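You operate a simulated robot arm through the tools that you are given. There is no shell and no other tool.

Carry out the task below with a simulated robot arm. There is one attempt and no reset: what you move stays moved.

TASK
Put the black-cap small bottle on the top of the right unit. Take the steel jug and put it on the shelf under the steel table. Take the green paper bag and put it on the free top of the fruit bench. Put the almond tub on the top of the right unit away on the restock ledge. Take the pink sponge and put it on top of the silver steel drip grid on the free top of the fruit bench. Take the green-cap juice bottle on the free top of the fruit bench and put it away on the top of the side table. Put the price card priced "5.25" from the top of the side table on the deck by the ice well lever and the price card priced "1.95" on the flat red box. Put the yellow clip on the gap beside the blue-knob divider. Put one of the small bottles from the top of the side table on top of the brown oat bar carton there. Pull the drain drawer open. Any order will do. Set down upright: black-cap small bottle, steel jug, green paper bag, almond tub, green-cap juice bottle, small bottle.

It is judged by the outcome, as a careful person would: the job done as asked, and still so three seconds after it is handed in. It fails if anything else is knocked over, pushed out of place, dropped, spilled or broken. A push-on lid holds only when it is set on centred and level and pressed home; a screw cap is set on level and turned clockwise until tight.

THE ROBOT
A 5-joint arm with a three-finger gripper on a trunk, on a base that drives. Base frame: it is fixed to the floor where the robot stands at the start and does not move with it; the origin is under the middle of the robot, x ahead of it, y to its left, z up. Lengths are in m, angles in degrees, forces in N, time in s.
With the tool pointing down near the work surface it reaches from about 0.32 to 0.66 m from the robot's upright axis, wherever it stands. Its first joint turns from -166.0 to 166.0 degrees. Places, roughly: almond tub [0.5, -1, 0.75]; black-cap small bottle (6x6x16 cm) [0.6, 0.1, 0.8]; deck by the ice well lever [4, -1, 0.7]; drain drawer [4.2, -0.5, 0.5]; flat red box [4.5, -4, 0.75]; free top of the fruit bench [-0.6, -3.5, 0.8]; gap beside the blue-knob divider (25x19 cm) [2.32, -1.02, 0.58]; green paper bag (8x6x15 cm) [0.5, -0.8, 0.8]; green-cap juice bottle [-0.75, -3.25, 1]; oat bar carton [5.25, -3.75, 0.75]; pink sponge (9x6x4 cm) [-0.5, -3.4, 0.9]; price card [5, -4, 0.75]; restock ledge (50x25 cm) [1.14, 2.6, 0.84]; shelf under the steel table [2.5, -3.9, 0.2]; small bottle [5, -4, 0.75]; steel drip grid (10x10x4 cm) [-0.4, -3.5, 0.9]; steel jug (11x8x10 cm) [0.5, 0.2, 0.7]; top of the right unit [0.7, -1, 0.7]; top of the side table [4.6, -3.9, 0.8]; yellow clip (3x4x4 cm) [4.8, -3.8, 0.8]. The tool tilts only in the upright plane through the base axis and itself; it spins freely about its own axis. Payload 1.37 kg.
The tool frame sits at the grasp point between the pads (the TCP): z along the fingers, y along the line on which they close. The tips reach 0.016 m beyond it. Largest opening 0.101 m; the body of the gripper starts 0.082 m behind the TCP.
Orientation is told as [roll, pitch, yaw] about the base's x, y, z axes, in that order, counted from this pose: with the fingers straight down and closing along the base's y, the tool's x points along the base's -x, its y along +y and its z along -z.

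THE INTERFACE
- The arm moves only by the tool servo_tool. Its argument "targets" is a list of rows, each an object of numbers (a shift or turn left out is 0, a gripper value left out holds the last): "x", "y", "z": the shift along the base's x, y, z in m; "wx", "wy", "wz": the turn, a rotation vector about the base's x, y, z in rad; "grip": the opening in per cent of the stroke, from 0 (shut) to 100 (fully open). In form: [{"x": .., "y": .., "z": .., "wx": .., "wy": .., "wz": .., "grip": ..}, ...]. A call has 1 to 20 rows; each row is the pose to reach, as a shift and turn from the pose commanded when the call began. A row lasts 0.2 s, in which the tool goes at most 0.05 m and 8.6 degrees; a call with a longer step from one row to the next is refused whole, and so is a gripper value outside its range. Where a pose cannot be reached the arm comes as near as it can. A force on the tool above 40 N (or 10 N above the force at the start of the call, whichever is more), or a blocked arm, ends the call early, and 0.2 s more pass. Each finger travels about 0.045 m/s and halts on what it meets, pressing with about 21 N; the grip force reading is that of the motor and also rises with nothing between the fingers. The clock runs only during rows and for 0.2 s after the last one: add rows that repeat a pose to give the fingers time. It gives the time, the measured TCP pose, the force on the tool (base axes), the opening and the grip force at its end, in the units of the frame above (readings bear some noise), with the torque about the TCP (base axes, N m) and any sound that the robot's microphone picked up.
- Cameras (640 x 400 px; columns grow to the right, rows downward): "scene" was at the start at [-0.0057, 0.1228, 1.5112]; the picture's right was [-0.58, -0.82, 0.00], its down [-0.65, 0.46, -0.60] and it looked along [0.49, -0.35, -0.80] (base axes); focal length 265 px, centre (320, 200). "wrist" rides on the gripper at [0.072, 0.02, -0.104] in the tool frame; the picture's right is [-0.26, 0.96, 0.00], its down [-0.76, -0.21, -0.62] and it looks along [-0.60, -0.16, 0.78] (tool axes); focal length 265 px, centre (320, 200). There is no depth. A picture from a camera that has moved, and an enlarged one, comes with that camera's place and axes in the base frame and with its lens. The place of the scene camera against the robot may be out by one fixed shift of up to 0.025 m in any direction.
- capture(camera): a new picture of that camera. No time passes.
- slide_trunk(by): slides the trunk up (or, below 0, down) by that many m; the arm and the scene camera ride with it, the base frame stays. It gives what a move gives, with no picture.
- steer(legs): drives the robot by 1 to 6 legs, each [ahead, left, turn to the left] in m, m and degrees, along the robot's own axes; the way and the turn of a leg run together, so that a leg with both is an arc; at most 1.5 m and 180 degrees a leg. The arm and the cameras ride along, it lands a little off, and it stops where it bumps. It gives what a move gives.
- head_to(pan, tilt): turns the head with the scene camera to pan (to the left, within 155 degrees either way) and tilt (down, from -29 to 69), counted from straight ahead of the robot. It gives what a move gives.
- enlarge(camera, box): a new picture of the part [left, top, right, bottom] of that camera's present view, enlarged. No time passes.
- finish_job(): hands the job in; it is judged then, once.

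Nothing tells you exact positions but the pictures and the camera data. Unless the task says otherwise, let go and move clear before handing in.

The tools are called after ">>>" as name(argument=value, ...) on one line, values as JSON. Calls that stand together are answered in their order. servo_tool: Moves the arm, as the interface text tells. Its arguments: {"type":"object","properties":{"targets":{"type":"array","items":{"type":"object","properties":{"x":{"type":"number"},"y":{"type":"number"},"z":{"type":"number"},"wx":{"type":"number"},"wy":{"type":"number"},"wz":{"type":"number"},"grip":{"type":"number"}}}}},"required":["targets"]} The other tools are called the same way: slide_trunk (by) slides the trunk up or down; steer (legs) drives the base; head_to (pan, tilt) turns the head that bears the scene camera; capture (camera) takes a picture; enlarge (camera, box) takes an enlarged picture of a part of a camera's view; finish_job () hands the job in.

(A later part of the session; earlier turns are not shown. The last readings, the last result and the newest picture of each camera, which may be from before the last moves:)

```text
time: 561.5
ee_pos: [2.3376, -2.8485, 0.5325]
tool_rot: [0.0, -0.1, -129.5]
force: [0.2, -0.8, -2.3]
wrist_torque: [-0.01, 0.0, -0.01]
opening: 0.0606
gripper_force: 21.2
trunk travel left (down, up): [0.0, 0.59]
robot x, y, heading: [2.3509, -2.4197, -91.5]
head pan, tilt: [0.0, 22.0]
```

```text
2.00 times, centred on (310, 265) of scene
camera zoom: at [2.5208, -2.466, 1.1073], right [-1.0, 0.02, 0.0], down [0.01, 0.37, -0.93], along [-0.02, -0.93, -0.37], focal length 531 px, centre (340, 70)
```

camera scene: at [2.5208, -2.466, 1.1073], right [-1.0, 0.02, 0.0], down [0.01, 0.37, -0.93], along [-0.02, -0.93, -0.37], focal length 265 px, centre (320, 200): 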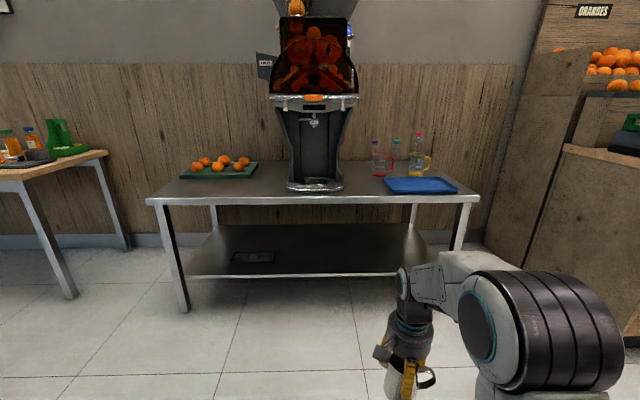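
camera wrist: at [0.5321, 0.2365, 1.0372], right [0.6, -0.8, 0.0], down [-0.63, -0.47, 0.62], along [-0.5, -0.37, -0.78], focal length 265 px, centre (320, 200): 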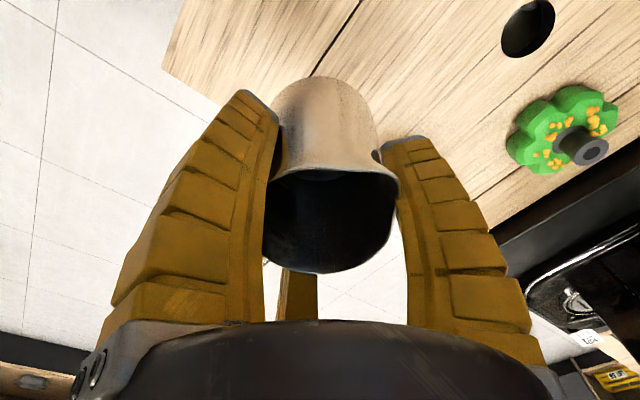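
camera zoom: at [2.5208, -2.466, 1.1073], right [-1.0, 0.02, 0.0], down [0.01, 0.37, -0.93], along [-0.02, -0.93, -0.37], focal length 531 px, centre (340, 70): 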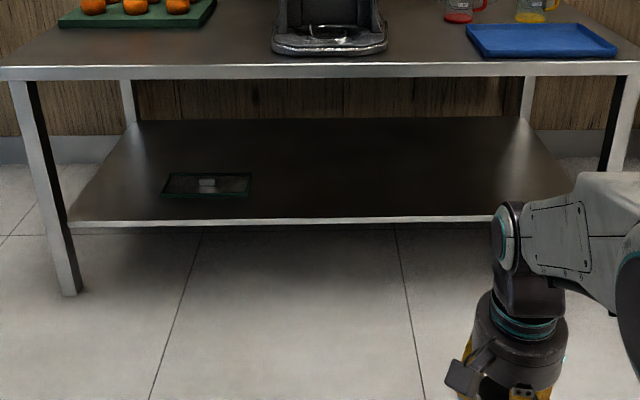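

Two views fix the geometry: shelf front y≈−3.57, z≈0.247; tabletop underside z≈0.66 with its front edge at y≈−3.52. I'll extend low (TCP z≈0.325) in front of the table first.

>>> steer(legs=[[0, 0, 1.5]])

>>> servo_tool(targets=[{"z": -0.04}, {"z": -0.08}, {"z": -0.12, "y": -0.02}, {"z": -0.155, "y": -0.05}, {"z": -0.18, "y": -0.085}, {"z": -0.195, "y": -0.12}, {"z": -0.205, "y": -0.16}, {"z": -0.207, "y": -0.19}, {"z": -0.207, "y": -0.205}, {"z": -0.207, "y": -0.205}])

>>> capture(camera="scene")

>>> capture(camera="wrist")

```text
time: 562.3
ee_pos: [2.3483, -2.8485, 0.5332]
tool_rot: [0.0, 0.0, -127.9]
force: [0.6, -0.6, -2.1]
wrist_torque: [-0.03, 0.04, -0.01]
opening: 0.0602
gripper_force: 21.4
trunk travel left (down, up): [0.0, 0.59]
robot x, y, heading: [2.3557, -2.4171, -89.9]
head pan, tilt: [0.0, 22.0]
```

```text
time: 564.5
ee_pos: [2.3482, -3.0527, 0.3271]
tool_rot: [0.0, 0.0, -127.9]
force: [-0.2, 0.0, -2.7]
wrist_torque: [-0.02, -0.01, 0.0]
opening: 0.0599
gripper_force: 21.1
trunk travel left (down, up): [0.0, 0.59]
robot x, y, heading: [2.3576, -2.416, -90.1]
head pan, tilt: [0.0, 22.0]
```

```text
taken
camera scene: at [2.5217, -2.4615, 1.1073], right [-1.0, 0.0, 0.0], down [0.0, 0.37, -0.93], along [0.0, -0.93, -0.37], focal length 265 px, centre (320, 200)
```

scene: 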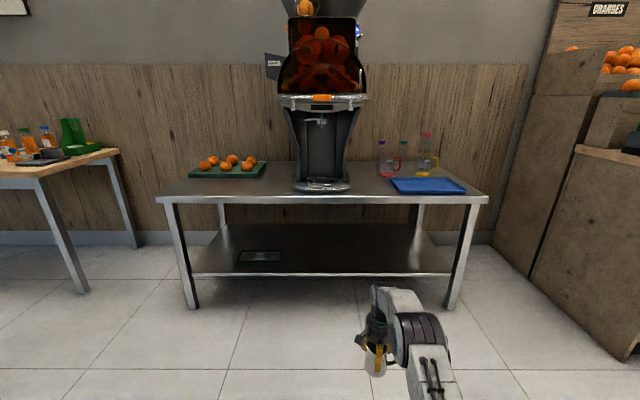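

```text
taken
camera wrist: at [2.407, -3.0077, 0.4303], right [0.6, -0.8, 0.0], down [-0.63, -0.47, 0.62], along [-0.5, -0.37, -0.78], focal length 265 px, centre (320, 200)
```

wrist: 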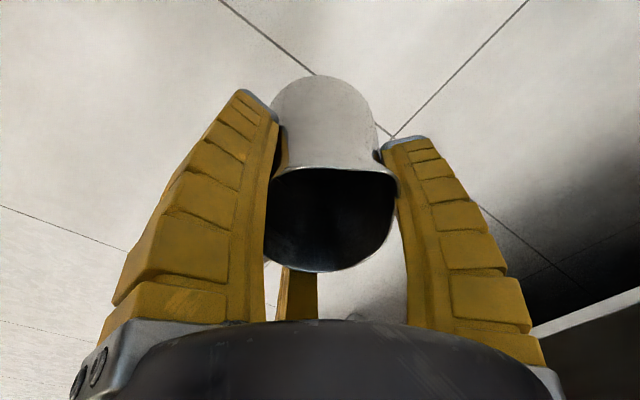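

The arm is extended low and clear. I'll drive forward 0.3 m and look at the shelf edge with both cameras.

>>> steer(legs=[[0.28, 0, 0]])

>>> head_to(pan=0, tilt=35)

>>> capture(camera="scene")

>>> capture(camera="wrist")

```text
time: 566.5
ee_pos: [2.3492, -3.3347, 0.3255]
tool_rot: [0.0, 0.0, -128.0]
force: [-0.1, 0.4, -2.5]
wrist_torque: [-0.01, 0.0, 0.04]
opening: 0.0604
gripper_force: 21.1
trunk travel left (down, up): [0.0, 0.59]
robot x, y, heading: [2.3514, -2.7, -90.0]
head pan, tilt: [0.0, 22.0]
```

```text
time: 567.2
ee_pos: [2.3498, -3.334, 0.3265]
tool_rot: [0.0, 0.0, -127.8]
force: [-0.3, 0.2, -3.0]
wrist_torque: [0.03, -0.02, -0.01]
opening: 0.0604
gripper_force: 20.9
trunk travel left (down, up): [0.0, 0.59]
robot x, y, heading: [2.3536, -2.7005, -89.9]
head pan, tilt: [0.0, 35.0]
```

```text
taken
camera scene: at [2.5224, -2.7381, 1.0868], right [-1.0, 0.0, 0.0], down [0.0, 0.57, -0.82], along [0.0, -0.82, -0.57], focal length 265 px, centre (320, 200)
```

scene: 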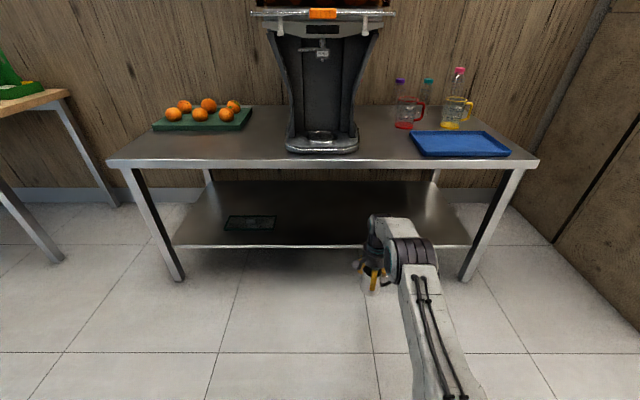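

```text
taken
camera wrist: at [2.4078, -3.289, 0.4303], right [0.6, -0.8, 0.0], down [-0.63, -0.47, 0.62], along [-0.5, -0.37, -0.78], focal length 265 px, centre (320, 200)
```

wrist: 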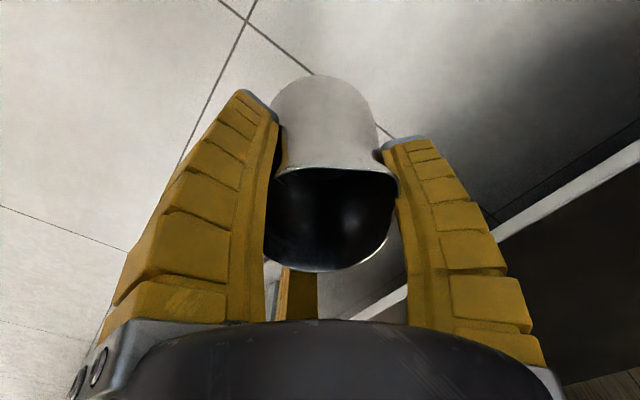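

The shelf edge estimate ranges from z 0.20 to 0.247; the jug's bottom is at about 0.274, so it clears either. I'll advance 0.12 m and re-check.

>>> steer(legs=[[0.12, 0, 0]])

>>> capture(camera="scene")

>>> capture(camera="wrist")

```text
time: 568.5
ee_pos: [2.3485, -3.4536, 0.3248]
tool_rot: [0.1, 0.0, -128.1]
force: [0.0, 0.1, -2.0]
wrist_torque: [0.04, 0.03, -0.01]
opening: 0.0603
gripper_force: 20.8
trunk travel left (down, up): [0.0, 0.59]
robot x, y, heading: [2.3549, -2.8206, -90.1]
head pan, tilt: [0.0, 35.0]
```

```text
taken
camera scene: at [2.5226, -2.859, 1.0867], right [-1.0, 0.0, 0.0], down [0.0, 0.57, -0.82], along [0.0, -0.82, -0.57], focal length 265 px, centre (320, 200)
```

scene: 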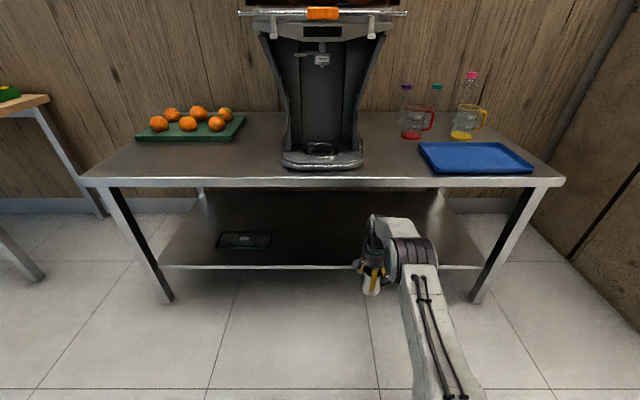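

```text
taken
camera wrist: at [2.407, -3.4097, 0.4304], right [0.6, -0.8, 0.0], down [-0.63, -0.47, 0.62], along [-0.5, -0.37, -0.78], focal length 265 px, centre (320, 200)
```

wrist: 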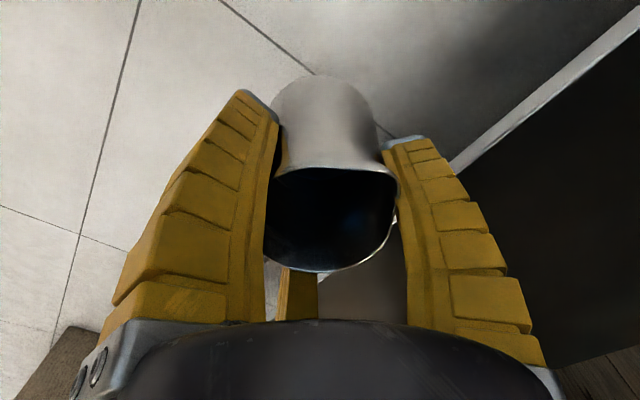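

The wrist camera places the shelf at z≈0.207 with its edge at y≈−3.61. I'll lower 2 cm and drive in 0.12 m, then check.

>>> servo_tool(targets=[{"z": -0.01}, {"z": -0.02}, {"z": -0.02}])

>>> steer(legs=[[0.12, 0, 0]])

>>> capture(camera="scene")

>>> capture(camera="wrist")

```text
time: 569.3
ee_pos: [2.3484, -3.4556, 0.3057]
tool_rot: [0.1, 0.0, -127.9]
force: [-0.2, 0.0, -2.2]
wrist_torque: [-0.02, 0.03, -0.01]
opening: 0.0604
gripper_force: 21.3
trunk travel left (down, up): [0.0, 0.59]
robot x, y, heading: [2.3482, -2.821, -89.8]
head pan, tilt: [0.0, 35.0]
```

```text
time: 570.5
ee_pos: [2.3498, -3.5738, 0.3065]
tool_rot: [0.0, 0.0, -127.9]
force: [0.6, -1.1, -3.2]
wrist_torque: [-0.04, -0.02, -0.03]
opening: 0.0603
gripper_force: 20.7
trunk travel left (down, up): [0.0, 0.59]
robot x, y, heading: [2.355, -2.9405, -89.9]
head pan, tilt: [0.0, 35.0]
```

```text
taken
camera scene: at [2.5228, -2.9781, 1.0867], right [-1.0, 0.0, 0.0], down [0.0, 0.57, -0.82], along [0.0, -0.82, -0.57], focal length 265 px, centre (320, 200)
```

scene: 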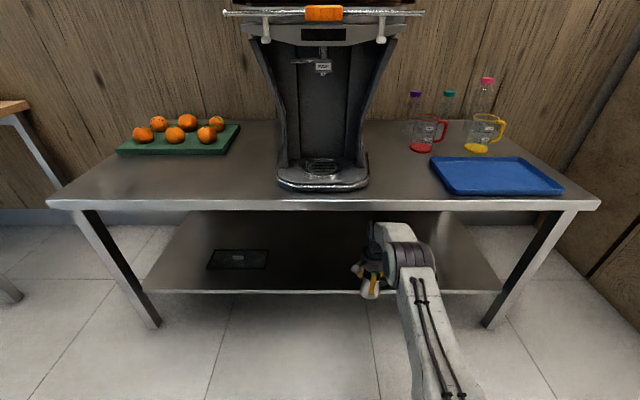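

```text
taken
camera wrist: at [2.4083, -3.529, 0.4103], right [0.6, -0.8, 0.0], down [-0.63, -0.47, 0.62], along [-0.5, -0.37, -0.78], focal length 265 px, centre (320, 200)
```

wrist: 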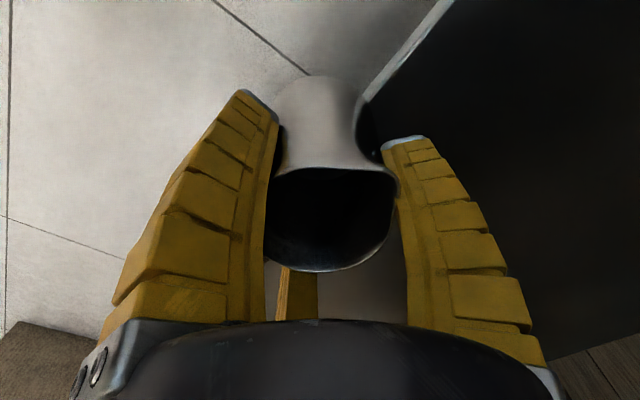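

The edge is at y≈−3.60 and the tabletop underside at z≈0.64; all clear. I'll drive the last 0.1 m.

>>> steer(legs=[[0.1, 0, 0]])

>>> capture(camera="scene")

>>> capture(camera="wrist")

```text
time: 571.6
ee_pos: [2.3483, -3.6335, 0.2789]
tool_rot: [-2.0, 2.4, -127.8]
force: [3.2, -3.6, 19.8]
wrist_torque: [0.0, -0.26, 0.16]
opening: 0.0626
gripper_force: 21.1
trunk travel left (down, up): [0.0, 0.59]
robot x, y, heading: [2.3522, -3.0265, -90.4]
head pan, tilt: [0.0, 35.0]
```

```text
taken
camera scene: at [2.5227, -3.0489, 1.0857], right [-1.0, 0.0, 0.0], down [0.0, 0.56, -0.83], along [0.0, -0.83, -0.56], focal length 265 px, centre (320, 200)
```

scene: 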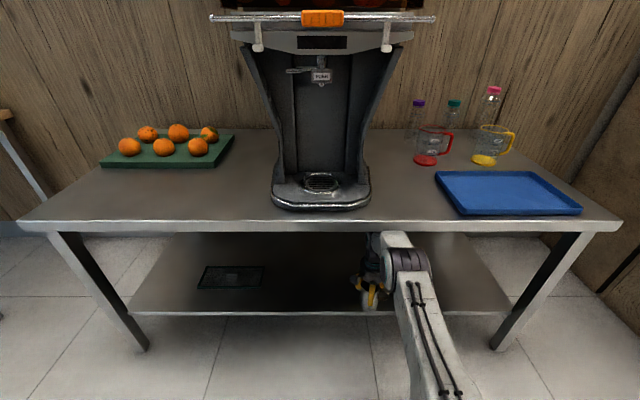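

```text
taken
camera wrist: at [2.4076, -3.5941, 0.3861], right [0.6, -0.8, -0.04], down [-0.63, -0.5, 0.6], along [-0.5, -0.33, -0.8], focal length 265 px, centre (320, 200)
```

wrist: 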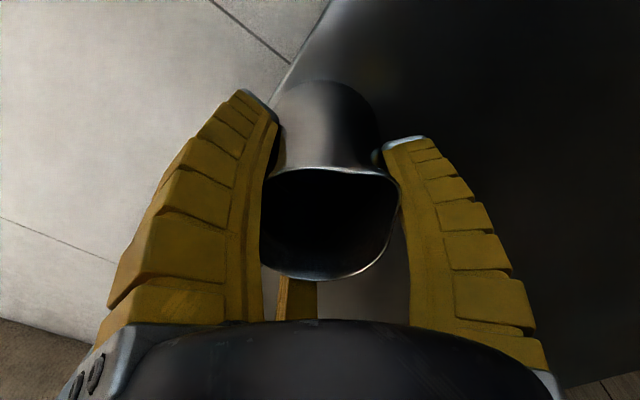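

The drive pressed the forearm against the tabletop edge and the jug touched the shelf (about 20 N). I'll back out 0.1 m and inspect.

>>> steer(legs=[[-0.1, 0, 0]])

>>> capture(camera="wrist")

>>> capture(camera="scene")

```text
time: 572.8
ee_pos: [2.3511, -3.5378, 0.2695]
tool_rot: [-2.5, 3.2, -127.4]
force: [-0.6, 0.3, -2.7]
wrist_torque: [-0.01, 0.01, 0.02]
opening: 0.0619
gripper_force: 21.3
trunk travel left (down, up): [0.0, 0.59]
robot x, y, heading: [2.3526, -2.9261, -89.8]
head pan, tilt: [0.0, 35.0]
```

```text
taken
camera wrist: at [2.4096, -3.4987, 0.3776], right [0.6, -0.79, -0.06], down [-0.62, -0.52, 0.59], along [-0.49, -0.32, -0.81], focal length 265 px, centre (320, 200)
```

wrist: 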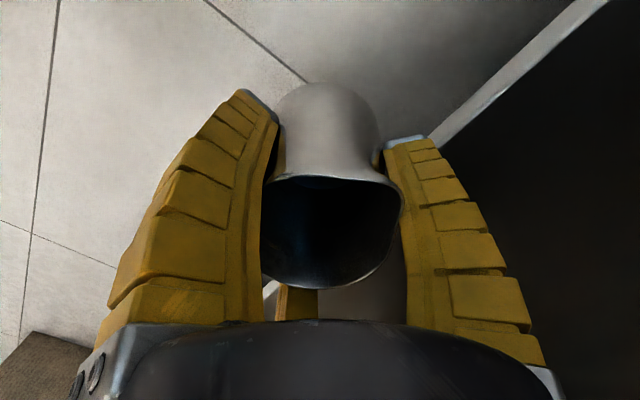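

```text
taken
camera scene: at [2.5201, -2.9642, 1.0867], right [-1.0, 0.0, 0.0], down [0.0, 0.57, -0.82], along [0.0, -0.82, -0.57], focal length 265 px, centre (320, 200)
```

scene: 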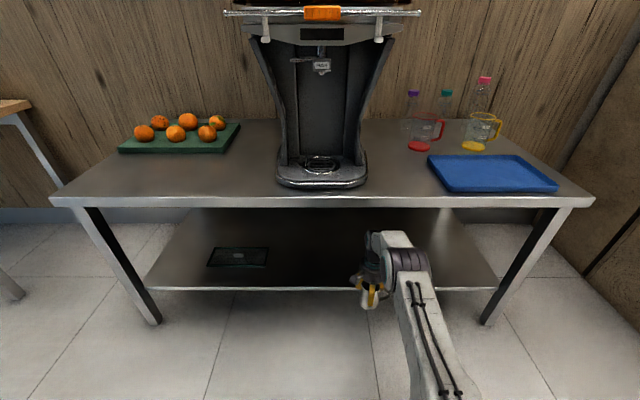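

The arm yielded and the jug shifted slightly up in the grip, but it is still held. I'll tilt the tool about 13° forward so the wrist stays back from the tabletop edge, and keep the jug just above the shelf level.

>>> servo_tool(targets=[{"wx": -0.1, "z": 0.01}, {"wx": -0.2, "z": 0.02}, {"wx": -0.298, "z": 0.022}, {"wx": -0.298, "z": 0.022}])

>>> capture(camera="wrist")

>>> enlarge(camera="scene", box=[320, 200, 460, 330])

```text
time: 573.8
ee_pos: [2.3519, -3.5366, 0.2923]
tool_rot: [8.0, -10.3, -128.3]
force: [-0.6, -0.9, -2.6]
wrist_torque: [-0.01, 0.0, 0.03]
opening: 0.0614
gripper_force: 21.1
trunk travel left (down, up): [0.0, 0.59]
robot x, y, heading: [2.3504, -2.9301, -90.1]
head pan, tilt: [0.0, 35.0]
```

```text
taken
camera wrist: at [2.41, -3.4685, 0.3837], right [0.6, -0.78, 0.18], down [-0.62, -0.32, 0.71], along [-0.49, -0.54, -0.68], focal length 265 px, centre (320, 200)
```

wrist: 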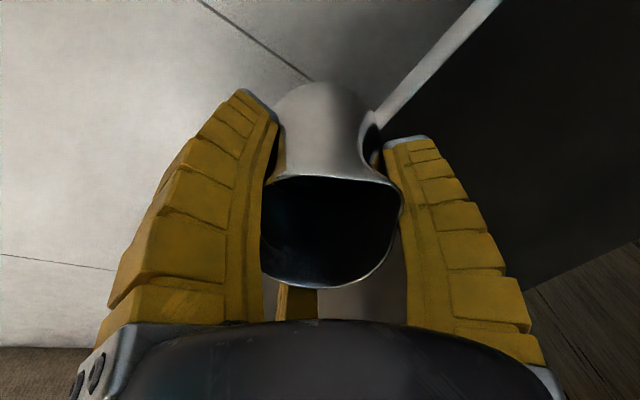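

```text
3.08 times, centred on (390, 265) of scene
camera zoom: at [2.5201, -2.9641, 1.0867], right [-1.0, 0.0, 0.0], down [0.0, 0.57, -0.82], along [0.0, -0.82, -0.57], focal length 816 px, centre (105, 0)
```

zoom: 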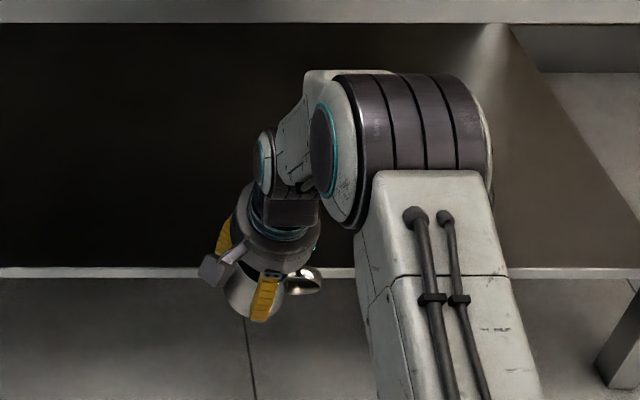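

The forearm near the elbow is what meets the tabletop edge, so a little more tilt (18°) will keep it outside. I'll add 5° of tilt and advance 0.07 m, then check the forces.

>>> servo_tool(targets=[{"wx": -0.045}, {"wx": -0.087}, {"wx": -0.087}])

>>> steer(legs=[[0.07, 0, 0]])

>>> capture(camera="wrist")

>>> capture(camera="scene")

```text
time: 574.6
ee_pos: [2.3509, -3.5366, 0.2901]
tool_rot: [11.2, -14.2, -128.9]
force: [-0.6, 0.4, -3.0]
wrist_torque: [-0.01, -0.04, 0.04]
opening: 0.0619
gripper_force: 21.3
trunk travel left (down, up): [0.0, 0.59]
robot x, y, heading: [2.3512, -2.924, -89.9]
head pan, tilt: [0.0, 35.0]
```

```text
time: 575.6
ee_pos: [2.3519, -3.6084, 0.2913]
tool_rot: [11.2, -14.1, -128.7]
force: [0.7, 0.6, -3.3]
wrist_torque: [0.0, -0.03, 0.04]
opening: 0.0614
gripper_force: 21.3
trunk travel left (down, up): [0.0, 0.59]
robot x, y, heading: [2.3503, -2.9966, -90.1]
head pan, tilt: [0.0, 35.0]
```

```text
taken
camera wrist: at [2.4101, -3.5322, 0.3775], right [0.6, -0.76, 0.25], down [-0.62, -0.26, 0.74], along [-0.49, -0.6, -0.63], focal length 265 px, centre (320, 200)
```

wrist: 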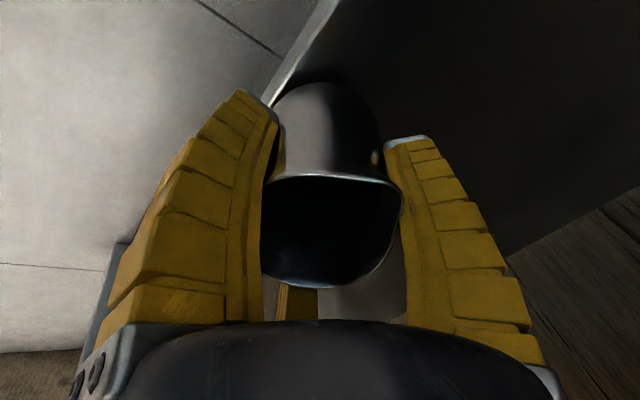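

```text
taken
camera scene: at [2.5203, -3.0353, 1.0867], right [-1.0, 0.0, 0.0], down [0.0, 0.57, -0.82], along [0.0, -0.82, -0.57], focal length 265 px, centre (320, 200)
```

scene: 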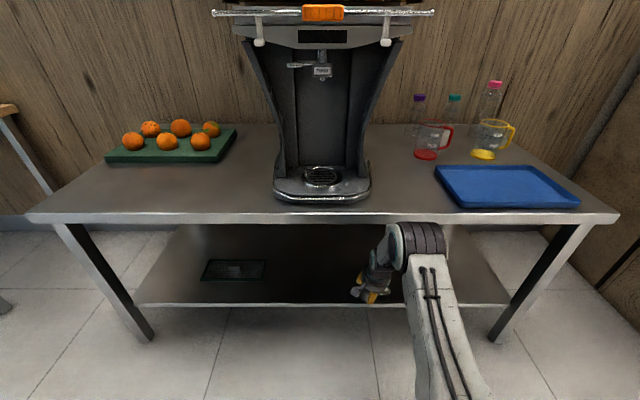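

No contact so far. I'll advance the remaining 3.7 cm.

>>> steer(legs=[[0.037, 0, 0]])

>>> capture(camera="wrist")

>>> enlarge(camera="scene", box=[300, 190, 480, 330])

```text
time: 576.7
ee_pos: [2.3508, -3.6402, 0.2874]
tool_rot: [10.7, -13.7, -128.7]
force: [0.6, -0.2, -1.7]
wrist_torque: [0.01, 0.04, 0.01]
opening: 0.0618
gripper_force: 21.0
trunk travel left (down, up): [0.0, 0.59]
robot x, y, heading: [2.3523, -3.0326, -89.9]
head pan, tilt: [0.0, 35.0]
stopped in leg 1: the robot was blocked; the commanded pose is now the measured one
```

```text
taken
camera wrist: at [2.4098, -3.566, 0.3745], right [0.6, -0.76, 0.24], down [-0.62, -0.27, 0.73], along [-0.49, -0.59, -0.64], focal length 265 px, centre (320, 200)
```

wrist: 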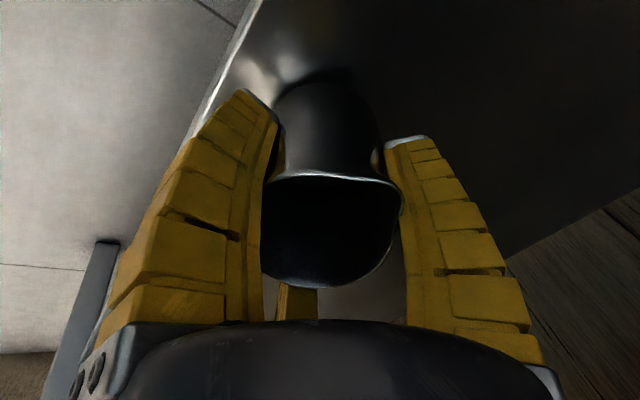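

```text
2.86 times, centred on (390, 260) of scene
camera zoom: at [2.5204, -3.0727, 1.0868], right [-1.0, 0.0, 0.0], down [0.0, 0.57, -0.82], along [0.0, -0.82, -0.57], focal length 758 px, centre (120, 29)
```

zoom: 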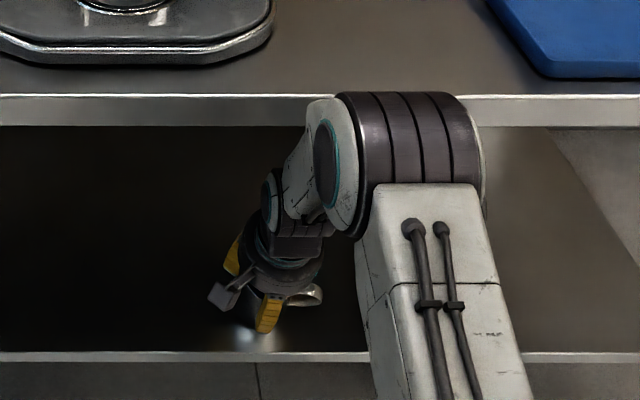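

The elbow is touching the tabletop's front edge, so this is as far as driving goes. I'll back off 2 cm and extend the arm instead, which straightens the elbow and gains depth.

>>> steer(legs=[[-0.02, 0, 0]])

>>> servo_tool(targets=[{"y": -0.01}, {"y": -0.02}, {"y": -0.03}, {"y": -0.035}, {"y": -0.035}])

>>> capture(camera="wrist")

>>> enlarge(camera="scene", box=[300, 190, 480, 330])

```text
time: 577.5
ee_pos: [2.3504, -3.6212, 0.2878]
tool_rot: [10.9, -13.7, -128.7]
force: [-0.2, 0.0, -2.3]
wrist_torque: [0.01, -0.03, 0.01]
opening: 0.0618
gripper_force: 21.2
trunk travel left (down, up): [0.0, 0.59]
robot x, y, heading: [2.3504, -3.0153, -90.0]
head pan, tilt: [0.0, 35.0]
```

```text
time: 578.7
ee_pos: [2.3513, -3.6561, 0.2878]
tool_rot: [10.7, -13.6, -128.7]
force: [0.0, -0.9, -2.6]
wrist_torque: [0.0, -0.03, -0.01]
opening: 0.0617
gripper_force: 21.0
trunk travel left (down, up): [0.0, 0.59]
robot x, y, heading: [2.351, -3.011, -89.8]
head pan, tilt: [0.0, 35.0]
```

```text
taken
camera wrist: at [2.4101, -3.5811, 0.3753], right [0.6, -0.76, 0.24], down [-0.62, -0.27, 0.73], along [-0.49, -0.59, -0.64], focal length 265 px, centre (320, 200)
```

wrist: 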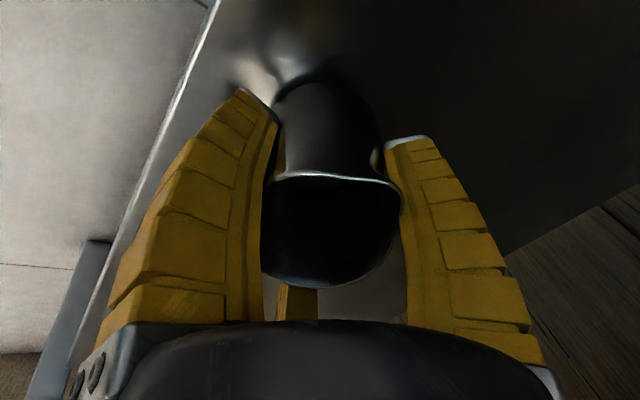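

```text
2.86 times, centred on (390, 260) of scene
camera zoom: at [2.5204, -3.0527, 1.0867], right [-1.0, 0.0, 0.0], down [0.0, 0.57, -0.82], along [0.0, -0.82, -0.57], focal length 758 px, centre (120, 29)
```

zoom: 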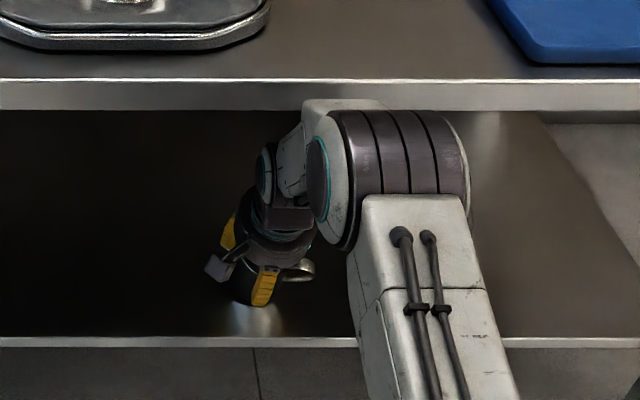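

The jug is now well over the shelf. I'll lower in small steps until it touches.

>>> servo_tool(targets=[{"z": -0.003}, {"z": -0.006}, {"z": -0.006}])

>>> servo_tool(targets=[{"z": -0.003}, {"z": -0.006}, {"z": -0.006}])

>>> servo_tool(targets=[{"z": -0.002}, {"z": -0.004}, {"z": -0.004}])

```text
time: 579.5
ee_pos: [2.3516, -3.6561, 0.2842]
tool_rot: [10.8, -13.7, -128.8]
force: [-0.3, 1.4, 6.4]
wrist_torque: [0.28, 0.08, 0.02]
opening: 0.062
gripper_force: 20.9
trunk travel left (down, up): [0.0, 0.59]
robot x, y, heading: [2.3486, -3.0146, -89.9]
head pan, tilt: [0.0, 35.0]
```

```text
time: 580.3
ee_pos: [2.353, -3.6584, 0.2804]
tool_rot: [11.1, -14.2, -128.8]
force: [3.9, -7.6, 19.1]
wrist_torque: [-0.1, -0.23, -0.04]
opening: 0.0627
gripper_force: 21.5
trunk travel left (down, up): [0.0, 0.59]
robot x, y, heading: [2.3546, -3.0149, -89.9]
head pan, tilt: [0.0, 35.0]
```

```text
time: 581.1
ee_pos: [2.3524, -3.6575, 0.2774]
tool_rot: [11.0, -14.0, -128.7]
force: [2.7, -6.8, 23.1]
wrist_torque: [0.07, -0.34, -0.12]
opening: 0.0637
gripper_force: 20.3
trunk travel left (down, up): [0.0, 0.59]
robot x, y, heading: [2.3496, -3.0129, -90.1]
head pan, tilt: [0.0, 35.0]
```

In contact at TCP z≈0.284. I'll rotate the tool back towards vertical in small increments about the contact edge, watching the force.

>>> servo_tool(targets=[{"wx": 0.03, "y": -0.002, "z": 0.002}, {"wx": 0.06, "y": -0.004, "z": 0.001}, {"wx": 0.09, "y": -0.0055, "z": 0.0}, {"wx": 0.09, "y": -0.0055, "z": 0.0}])

>>> capture(camera="wrist")

>>> enlarge(camera="scene", box=[300, 190, 480, 330])

```text
time: 582.1
ee_pos: [2.3517, -3.6613, 0.275]
tool_rot: [7.5, -9.6, -128.1]
force: [3.3, -1.0, 20.1]
wrist_torque: [0.45, -0.27, -0.07]
opening: 0.064
gripper_force: 20.4
trunk travel left (down, up): [0.0, 0.59]
robot x, y, heading: [2.3497, -3.0142, -89.8]
head pan, tilt: [0.0, 35.0]
```

```text
taken
camera wrist: at [2.4096, -3.5947, 0.3674], right [0.6, -0.78, 0.17], down [-0.62, -0.33, 0.71], along [-0.49, -0.53, -0.69], focal length 265 px, centre (320, 200)
```

wrist: 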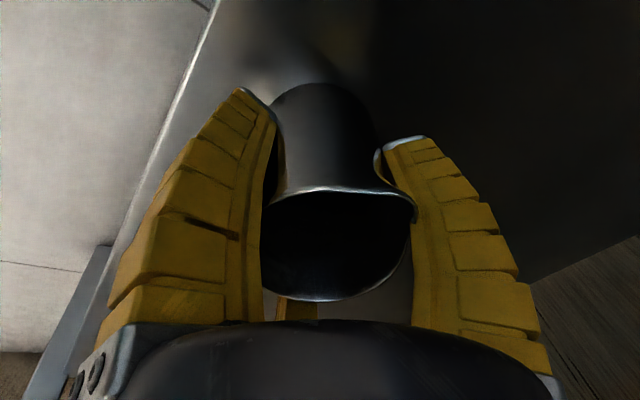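

```text
2.86 times, centred on (390, 260) of scene
camera zoom: at [2.5204, -3.0508, 1.0868], right [-1.0, 0.0, 0.0], down [0.0, 0.57, -0.82], along [0.0, -0.82, -0.57], focal length 758 px, centre (120, 29)
```

zoom: 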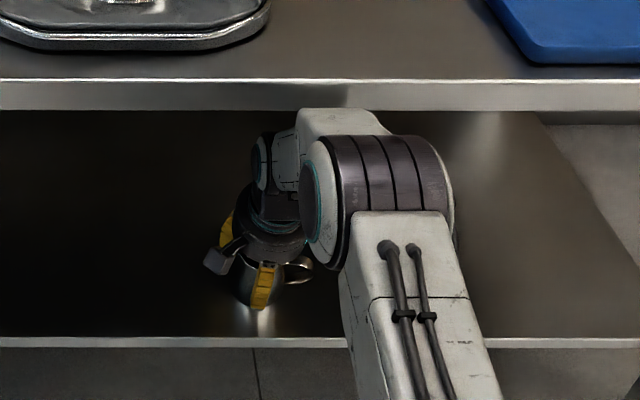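

Working well, with the tilt now about 12° and the elbow lower. I'll continue rotating towards vertical.

>>> servo_tool(targets=[{"wx": 0.03, "y": -0.002, "z": 0.002}, {"wx": 0.06, "y": -0.003, "z": 0.002}, {"wx": 0.1, "y": -0.005, "z": 0.002}, {"wx": 0.1, "y": -0.005, "z": 0.002}])

>>> capture(camera="wrist")

>>> enlarge(camera="scene", box=[300, 190, 480, 330])

```text
time: 583.1
ee_pos: [2.3505, -3.6661, 0.2727]
tool_rot: [3.7, -4.8, -127.5]
force: [-0.1, -0.3, -2.8]
wrist_torque: [0.02, -0.01, 0.01]
opening: 0.0626
gripper_force: 20.4
trunk travel left (down, up): [0.0, 0.59]
robot x, y, heading: [2.3528, -3.0145, -90.0]
head pan, tilt: [0.0, 35.0]
```

```text
taken
camera wrist: at [2.409, -3.6086, 0.3719], right [0.6, -0.79, 0.09], down [-0.62, -0.4, 0.67], along [-0.49, -0.46, -0.74], focal length 265 px, centre (320, 200)
```

wrist: 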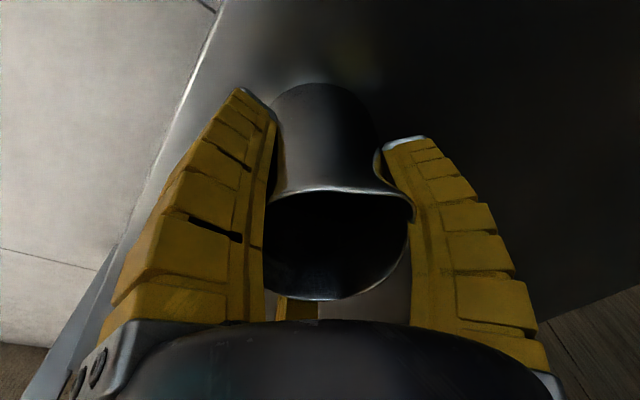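

```text
2.86 times, centred on (390, 260) of scene
camera zoom: at [2.5203, -3.0527, 1.0865], right [-1.0, 0.0, 0.0], down [0.0, 0.57, -0.82], along [0.0, -0.82, -0.57], focal length 758 px, centre (120, 29)
```

zoom: 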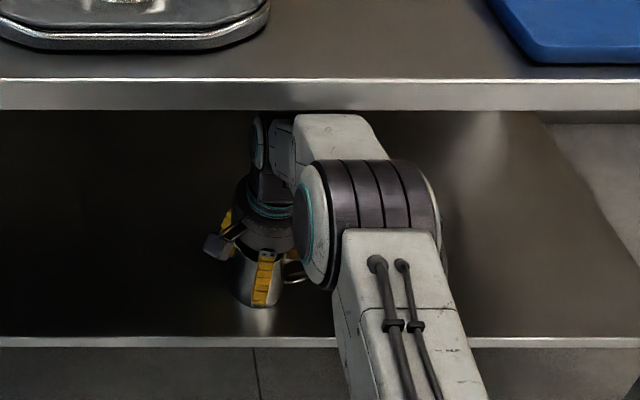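

Tilt is about 6° now, with the jug just off the shelf. I'll lower to contact again.

>>> servo_tool(targets=[{"z": -0.003}, {"z": -0.005}, {"z": -0.005}])

>>> servo_tool(targets=[{"z": -0.002, "wx": 0.03}, {"z": -0.003, "wx": 0.05}, {"z": -0.003, "wx": 0.05}])

>>> capture(camera="wrist")

```text
time: 583.9
ee_pos: [2.3514, -3.6677, 0.2727]
tool_rot: [4.1, -5.2, -127.6]
force: [-1.8, 4.2, 18.2]
wrist_torque: [0.83, 0.04, 0.09]
opening: 0.0637
gripper_force: 21.1
trunk travel left (down, up): [0.0, 0.59]
robot x, y, heading: [2.3469, -3.0163, -90.0]
head pan, tilt: [0.0, 35.0]
```

```text
time: 584.7
ee_pos: [2.3519, -3.6686, 0.2716]
tool_rot: [2.5, -3.2, -127.5]
force: [-2.1, -6.9, 23.1]
wrist_torque: [0.26, -0.32, -0.07]
opening: 0.0636
gripper_force: 20.7
trunk travel left (down, up): [0.0, 0.59]
robot x, y, heading: [2.3517, -3.0135, -89.9]
head pan, tilt: [0.0, 35.0]
```

```text
taken
camera wrist: at [2.4101, -3.6158, 0.3712], right [0.6, -0.79, 0.06], down [-0.62, -0.43, 0.65], along [-0.49, -0.43, -0.76], focal length 265 px, centre (320, 200)
```

wrist: 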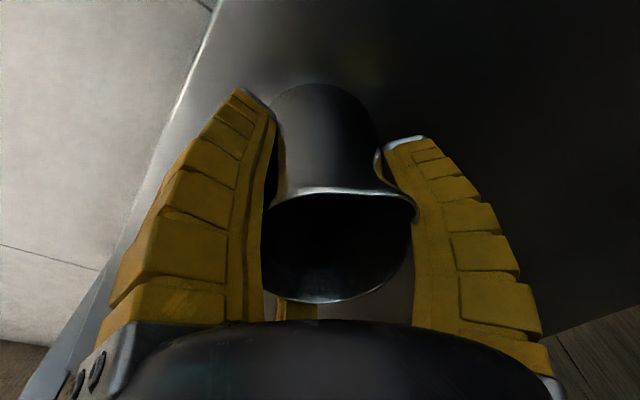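

The contact is becoming even. One more small rotation to vertical, then I'll release.

>>> servo_tool(targets=[{"wx": 0.03, "z": 0.001}, {"wx": 0.06, "z": 0.001}, {"wx": 0.06, "z": 0.001}])

>>> enlarge(camera="scene", box=[300, 190, 480, 330])

```text
time: 585.5
ee_pos: [2.3519, -3.6663, 0.268]
tool_rot: [0.0, -0.2, -127.4]
force: [1.5, -5.1, 9.7]
wrist_torque: [-0.26, -0.52, -0.13]
opening: 0.0634
gripper_force: 20.7
trunk travel left (down, up): [0.0, 0.59]
robot x, y, heading: [2.349, -3.0153, -89.6]
head pan, tilt: [0.0, 35.0]
```

```text
2.86 times, centred on (390, 260) of scene
camera zoom: at [2.5204, -3.0516, 1.0867], right [-1.0, 0.0, 0.0], down [0.0, 0.57, -0.82], along [0.0, -0.82, -0.57], focal length 758 px, centre (120, 29)
```

zoom: 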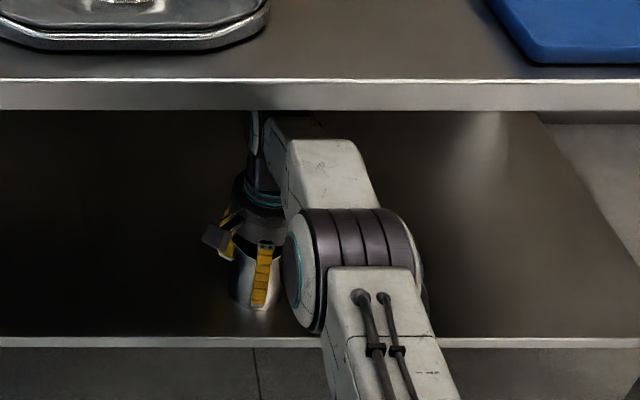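

The jug stands flat with the tool vertical. I'll open the gripper fully and check.

>>> servo_tool(targets=[{"grip": 70}, {"grip": 80}, {"grip": 90}, {"grip": 100}, {"grip": 100}, {"grip": 100}])

>>> capture(camera="wrist")

>>> enlarge(camera="scene", box=[300, 190, 480, 330])

```text
time: 586.9
ee_pos: [2.3504, -3.6666, 0.2673]
tool_rot: [0.1, -0.1, -127.3]
force: [0.5, 0.6, -0.6]
wrist_torque: [0.0, 0.0, -0.03]
opening: 0.1007
gripper_force: 0.2
trunk travel left (down, up): [0.0, 0.59]
robot x, y, heading: [2.3543, -3.0166, -90.0]
head pan, tilt: [0.0, 35.0]
```

```text
taken
camera wrist: at [2.4095, -3.6206, 0.3723], right [0.6, -0.8, 0.0], down [-0.62, -0.47, 0.62], along [-0.49, -0.38, -0.78], focal length 265 px, centre (320, 200)
```

wrist: 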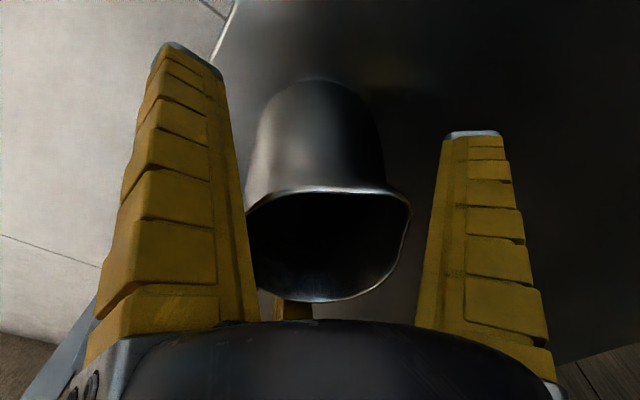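

```text
2.86 times, centred on (390, 260) of scene
camera zoom: at [2.5204, -3.0525, 1.0867], right [-1.0, 0.0, 0.0], down [0.0, 0.57, -0.82], along [0.0, -0.82, -0.57], focal length 758 px, centre (120, 29)
```

zoom: 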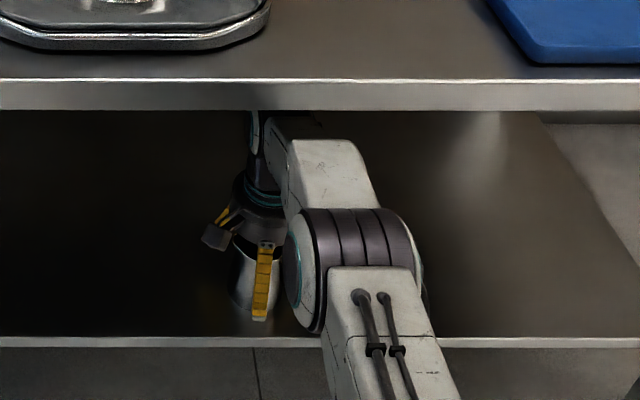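

The jug stands free. To withdraw, I'll raise and tilt together so the wrist backs out from under the tabletop while the fingers rise past the handle.

>>> servo_tool(targets=[{"z": 0.008, "wx": -0.07}, {"z": 0.015, "wx": -0.14}, {"z": 0.022, "wx": -0.2}, {"z": 0.03, "wx": -0.26}, {"z": 0.03, "wx": -0.26}])

>>> capture(camera="wrist")

>>> enlarge(camera="scene", box=[300, 190, 480, 330])

```text
time: 588.1
ee_pos: [2.3502, -3.6583, 0.2818]
tool_rot: [8.3, -10.7, -128.1]
force: [-0.1, 0.1, 0.2]
wrist_torque: [-0.01, 0.01, 0.03]
opening: 0.1004
gripper_force: 0.0
trunk travel left (down, up): [0.0, 0.59]
robot x, y, heading: [2.3532, -3.0123, -89.9]
head pan, tilt: [0.0, 35.0]
```

```text
taken
camera wrist: at [2.4093, -3.5895, 0.3741], right [0.6, -0.77, 0.19], down [-0.62, -0.32, 0.71], along [-0.49, -0.55, -0.67], focal length 265 px, centre (320, 200)
```

wrist: 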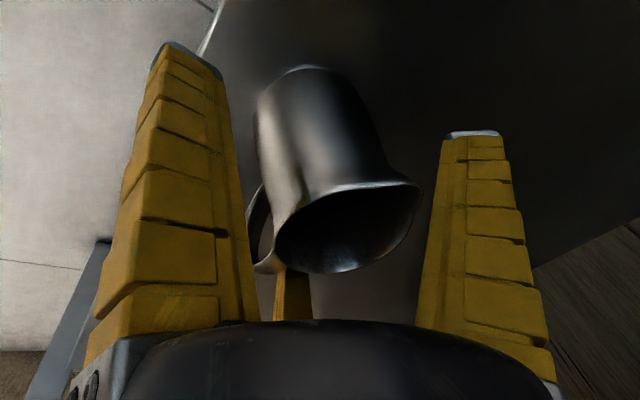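

```text
2.86 times, centred on (390, 260) of scene
camera zoom: at [2.5203, -3.0555, 1.0859], right [-1.0, 0.0, 0.0], down [0.0, 0.58, -0.82], along [0.0, -0.82, -0.58], focal length 758 px, centre (120, 29)
```

zoom: 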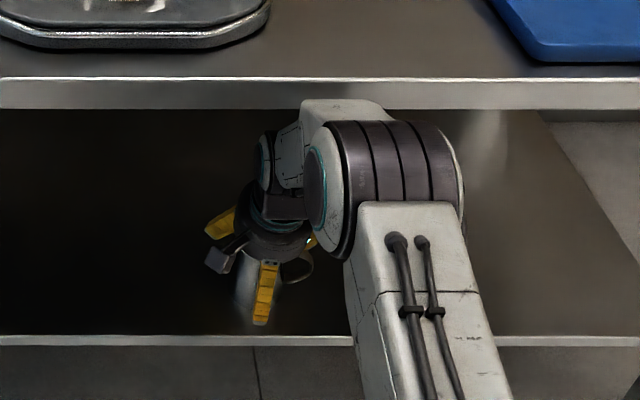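

The forearm is touching the tabletop edge from below. I'll alternate small reverse drives with arm extension, so the elbow straightens and drops away while the gripper stays around the jug.

>>> steer(legs=[[-0.015, 0, 0]])

>>> servo_tool(targets=[{"y": -0.006}, {"y": -0.012}, {"y": -0.012}])

>>> capture(camera="wrist")

>>> enlarge(camera="scene", box=[300, 190, 480, 330])

```text
time: 588.8
ee_pos: [2.3522, -3.6518, 0.299]
tool_rot: [9.4, -12.0, -128.4]
force: [0.3, 1.1, 0.4]
wrist_torque: [-0.03, 0.02, -0.06]
opening: 0.1004
gripper_force: 0.0
trunk travel left (down, up): [0.0, 0.59]
robot x, y, heading: [2.3498, -3.0018, -90.0]
head pan, tilt: [0.0, 35.0]
```

```text
time: 589.6
ee_pos: [2.3499, -3.6629, 0.2984]
tool_rot: [9.3, -11.9, -128.5]
force: [-0.1, 0.2, -0.2]
wrist_torque: [-0.01, -0.01, 0.02]
opening: 0.1005
gripper_force: 0.0
trunk travel left (down, up): [0.0, 0.59]
robot x, y, heading: [2.3531, -2.9997, -89.9]
head pan, tilt: [0.0, 35.0]
```

```text
taken
camera wrist: at [2.4093, -3.5927, 0.3879], right [0.6, -0.77, 0.21], down [-0.62, -0.3, 0.72], along [-0.49, -0.57, -0.66], focal length 265 px, centre (320, 200)
```

wrist: 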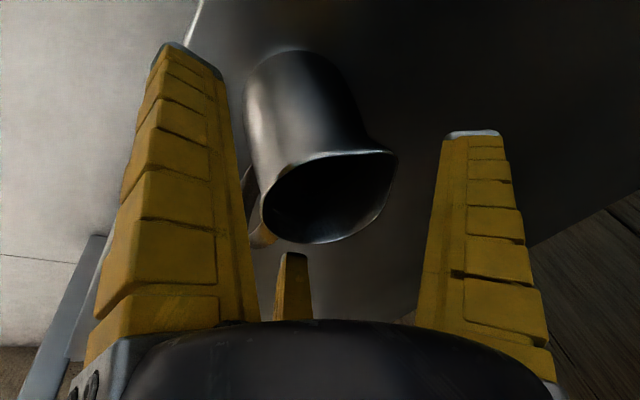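

```text
2.86 times, centred on (390, 260) of scene
camera zoom: at [2.5204, -3.0377, 1.0867], right [-1.0, 0.0, 0.0], down [0.0, 0.57, -0.82], along [0.0, -0.82, -0.57], focal length 758 px, centre (120, 29)
```

zoom: 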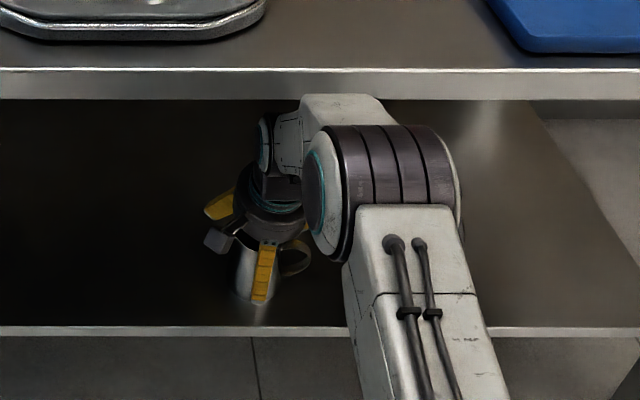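

Free again, with the jug undisturbed. I'll repeat with a little more raise and tilt.

>>> steer(legs=[[-0.015, 0, 0]])

>>> servo_tool(targets=[{"y": -0.006, "z": 0.005, "wx": -0.03}, {"y": -0.01, "z": 0.01, "wx": -0.06}, {"y": -0.01, "z": 0.015, "wx": -0.09}, {"y": -0.01, "z": 0.015, "wx": -0.09}])

>>> capture(camera="wrist")

>>> enlarge(camera="scene", box=[300, 190, 480, 330])

```text
time: 590.4
ee_pos: [2.3511, -3.6497, 0.2979]
tool_rot: [9.4, -12.1, -128.5]
force: [-0.1, -0.6, 0.0]
wrist_torque: [-0.03, -0.01, 0.0]
opening: 0.1006
gripper_force: 0.0
trunk travel left (down, up): [0.0, 0.59]
robot x, y, heading: [2.3483, -2.9888, -89.7]
head pan, tilt: [0.0, 35.0]
```

```text
time: 591.4
ee_pos: [2.3514, -3.6599, 0.3141]
tool_rot: [12.8, -16.0, -129.2]
force: [-0.6, 1.2, 0.8]
wrist_torque: [-0.02, -0.03, -0.02]
opening: 0.1007
gripper_force: 0.1
trunk travel left (down, up): [0.0, 0.59]
robot x, y, heading: [2.3536, -2.9827, -89.9]
head pan, tilt: [0.0, 35.0]
```

```text
taken
camera wrist: at [2.4092, -3.5808, 0.3965], right [0.6, -0.75, 0.28], down [-0.62, -0.23, 0.75], along [-0.49, -0.62, -0.6], focal length 265 px, centre (320, 200)
```

wrist: 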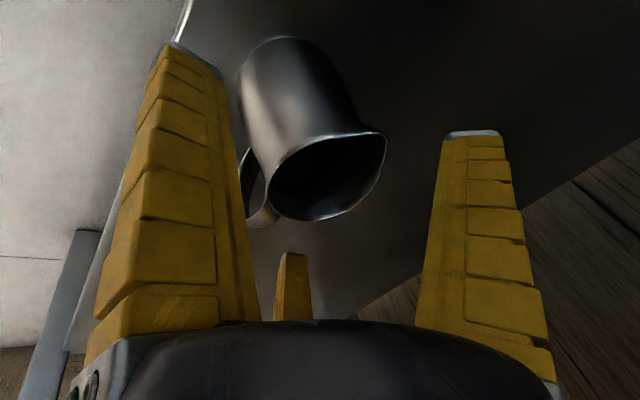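

```text
2.86 times, centred on (390, 260) of scene
camera zoom: at [2.5203, -3.0231, 1.0867], right [-1.0, 0.0, 0.0], down [0.0, 0.57, -0.82], along [0.0, -0.82, -0.57], focal length 758 px, centre (120, 29)
```

zoom: 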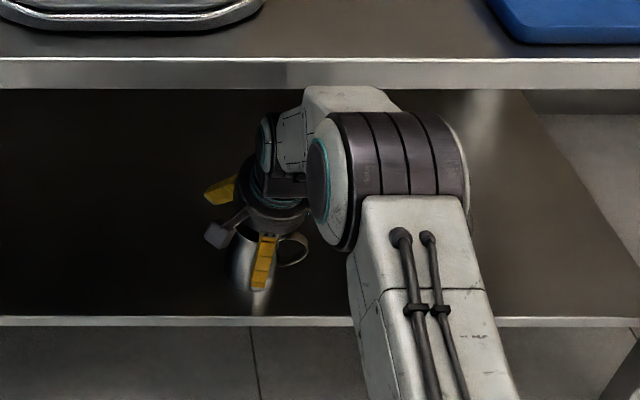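

Good progress. One more raise and tilt to clear the handle with the far fingers.

>>> steer(legs=[[-0.015, 0, 0]])

>>> servo_tool(targets=[{"y": -0.006, "z": 0.008, "wx": -0.04}, {"y": -0.01, "z": 0.016, "wx": -0.08}, {"y": -0.01, "z": 0.024, "wx": -0.12}, {"y": -0.01, "z": 0.024, "wx": -0.12}])

>>> capture(camera="wrist")

>>> enlarge(camera="scene", box=[300, 190, 480, 330])

```text
time: 592.2
ee_pos: [2.3514, -3.6446, 0.3137]
tool_rot: [12.7, -16.0, -129.1]
force: [-0.2, 0.0, 0.4]
wrist_torque: [0.0, -0.01, 0.01]
opening: 0.1007
gripper_force: 0.0
trunk travel left (down, up): [0.0, 0.59]
robot x, y, heading: [2.3513, -2.9696, -89.8]
head pan, tilt: [0.0, 35.0]
```

```text
time: 593.2
ee_pos: [2.3511, -3.6538, 0.3389]
tool_rot: [17.4, -21.2, -130.7]
force: [0.1, 0.3, 0.0]
wrist_torque: [0.01, 0.03, -0.01]
opening: 0.1008
gripper_force: 0.2
trunk travel left (down, up): [0.0, 0.59]
robot x, y, heading: [2.3534, -2.9695, -89.5]
head pan, tilt: [0.0, 35.0]
```

```text
taken
camera wrist: at [2.4089, -3.5661, 0.4112], right [0.6, -0.71, 0.36], down [-0.62, -0.14, 0.77], along [-0.49, -0.69, -0.53], focal length 265 px, centre (320, 200)
```

wrist: 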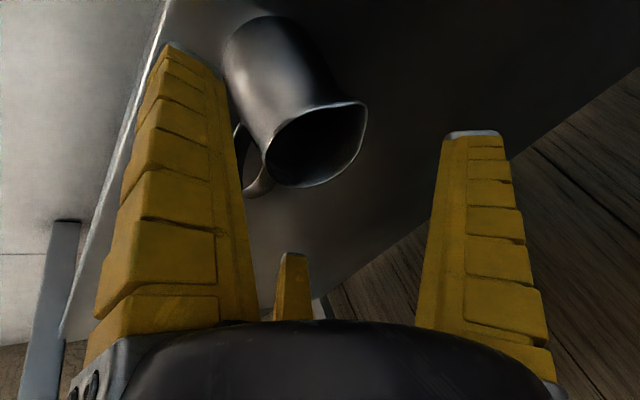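

```text
2.86 times, centred on (390, 260) of scene
camera zoom: at [2.5203, -3.0078, 1.0867], right [-1.0, 0.0, 0.0], down [0.0, 0.57, -0.82], along [0.0, -0.82, -0.57], focal length 758 px, centre (120, 29)
```

zoom: 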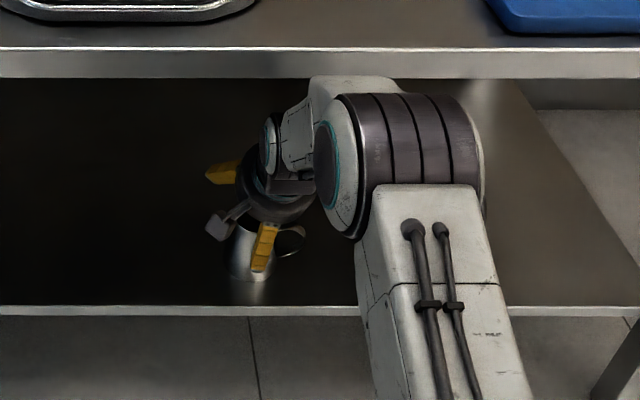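

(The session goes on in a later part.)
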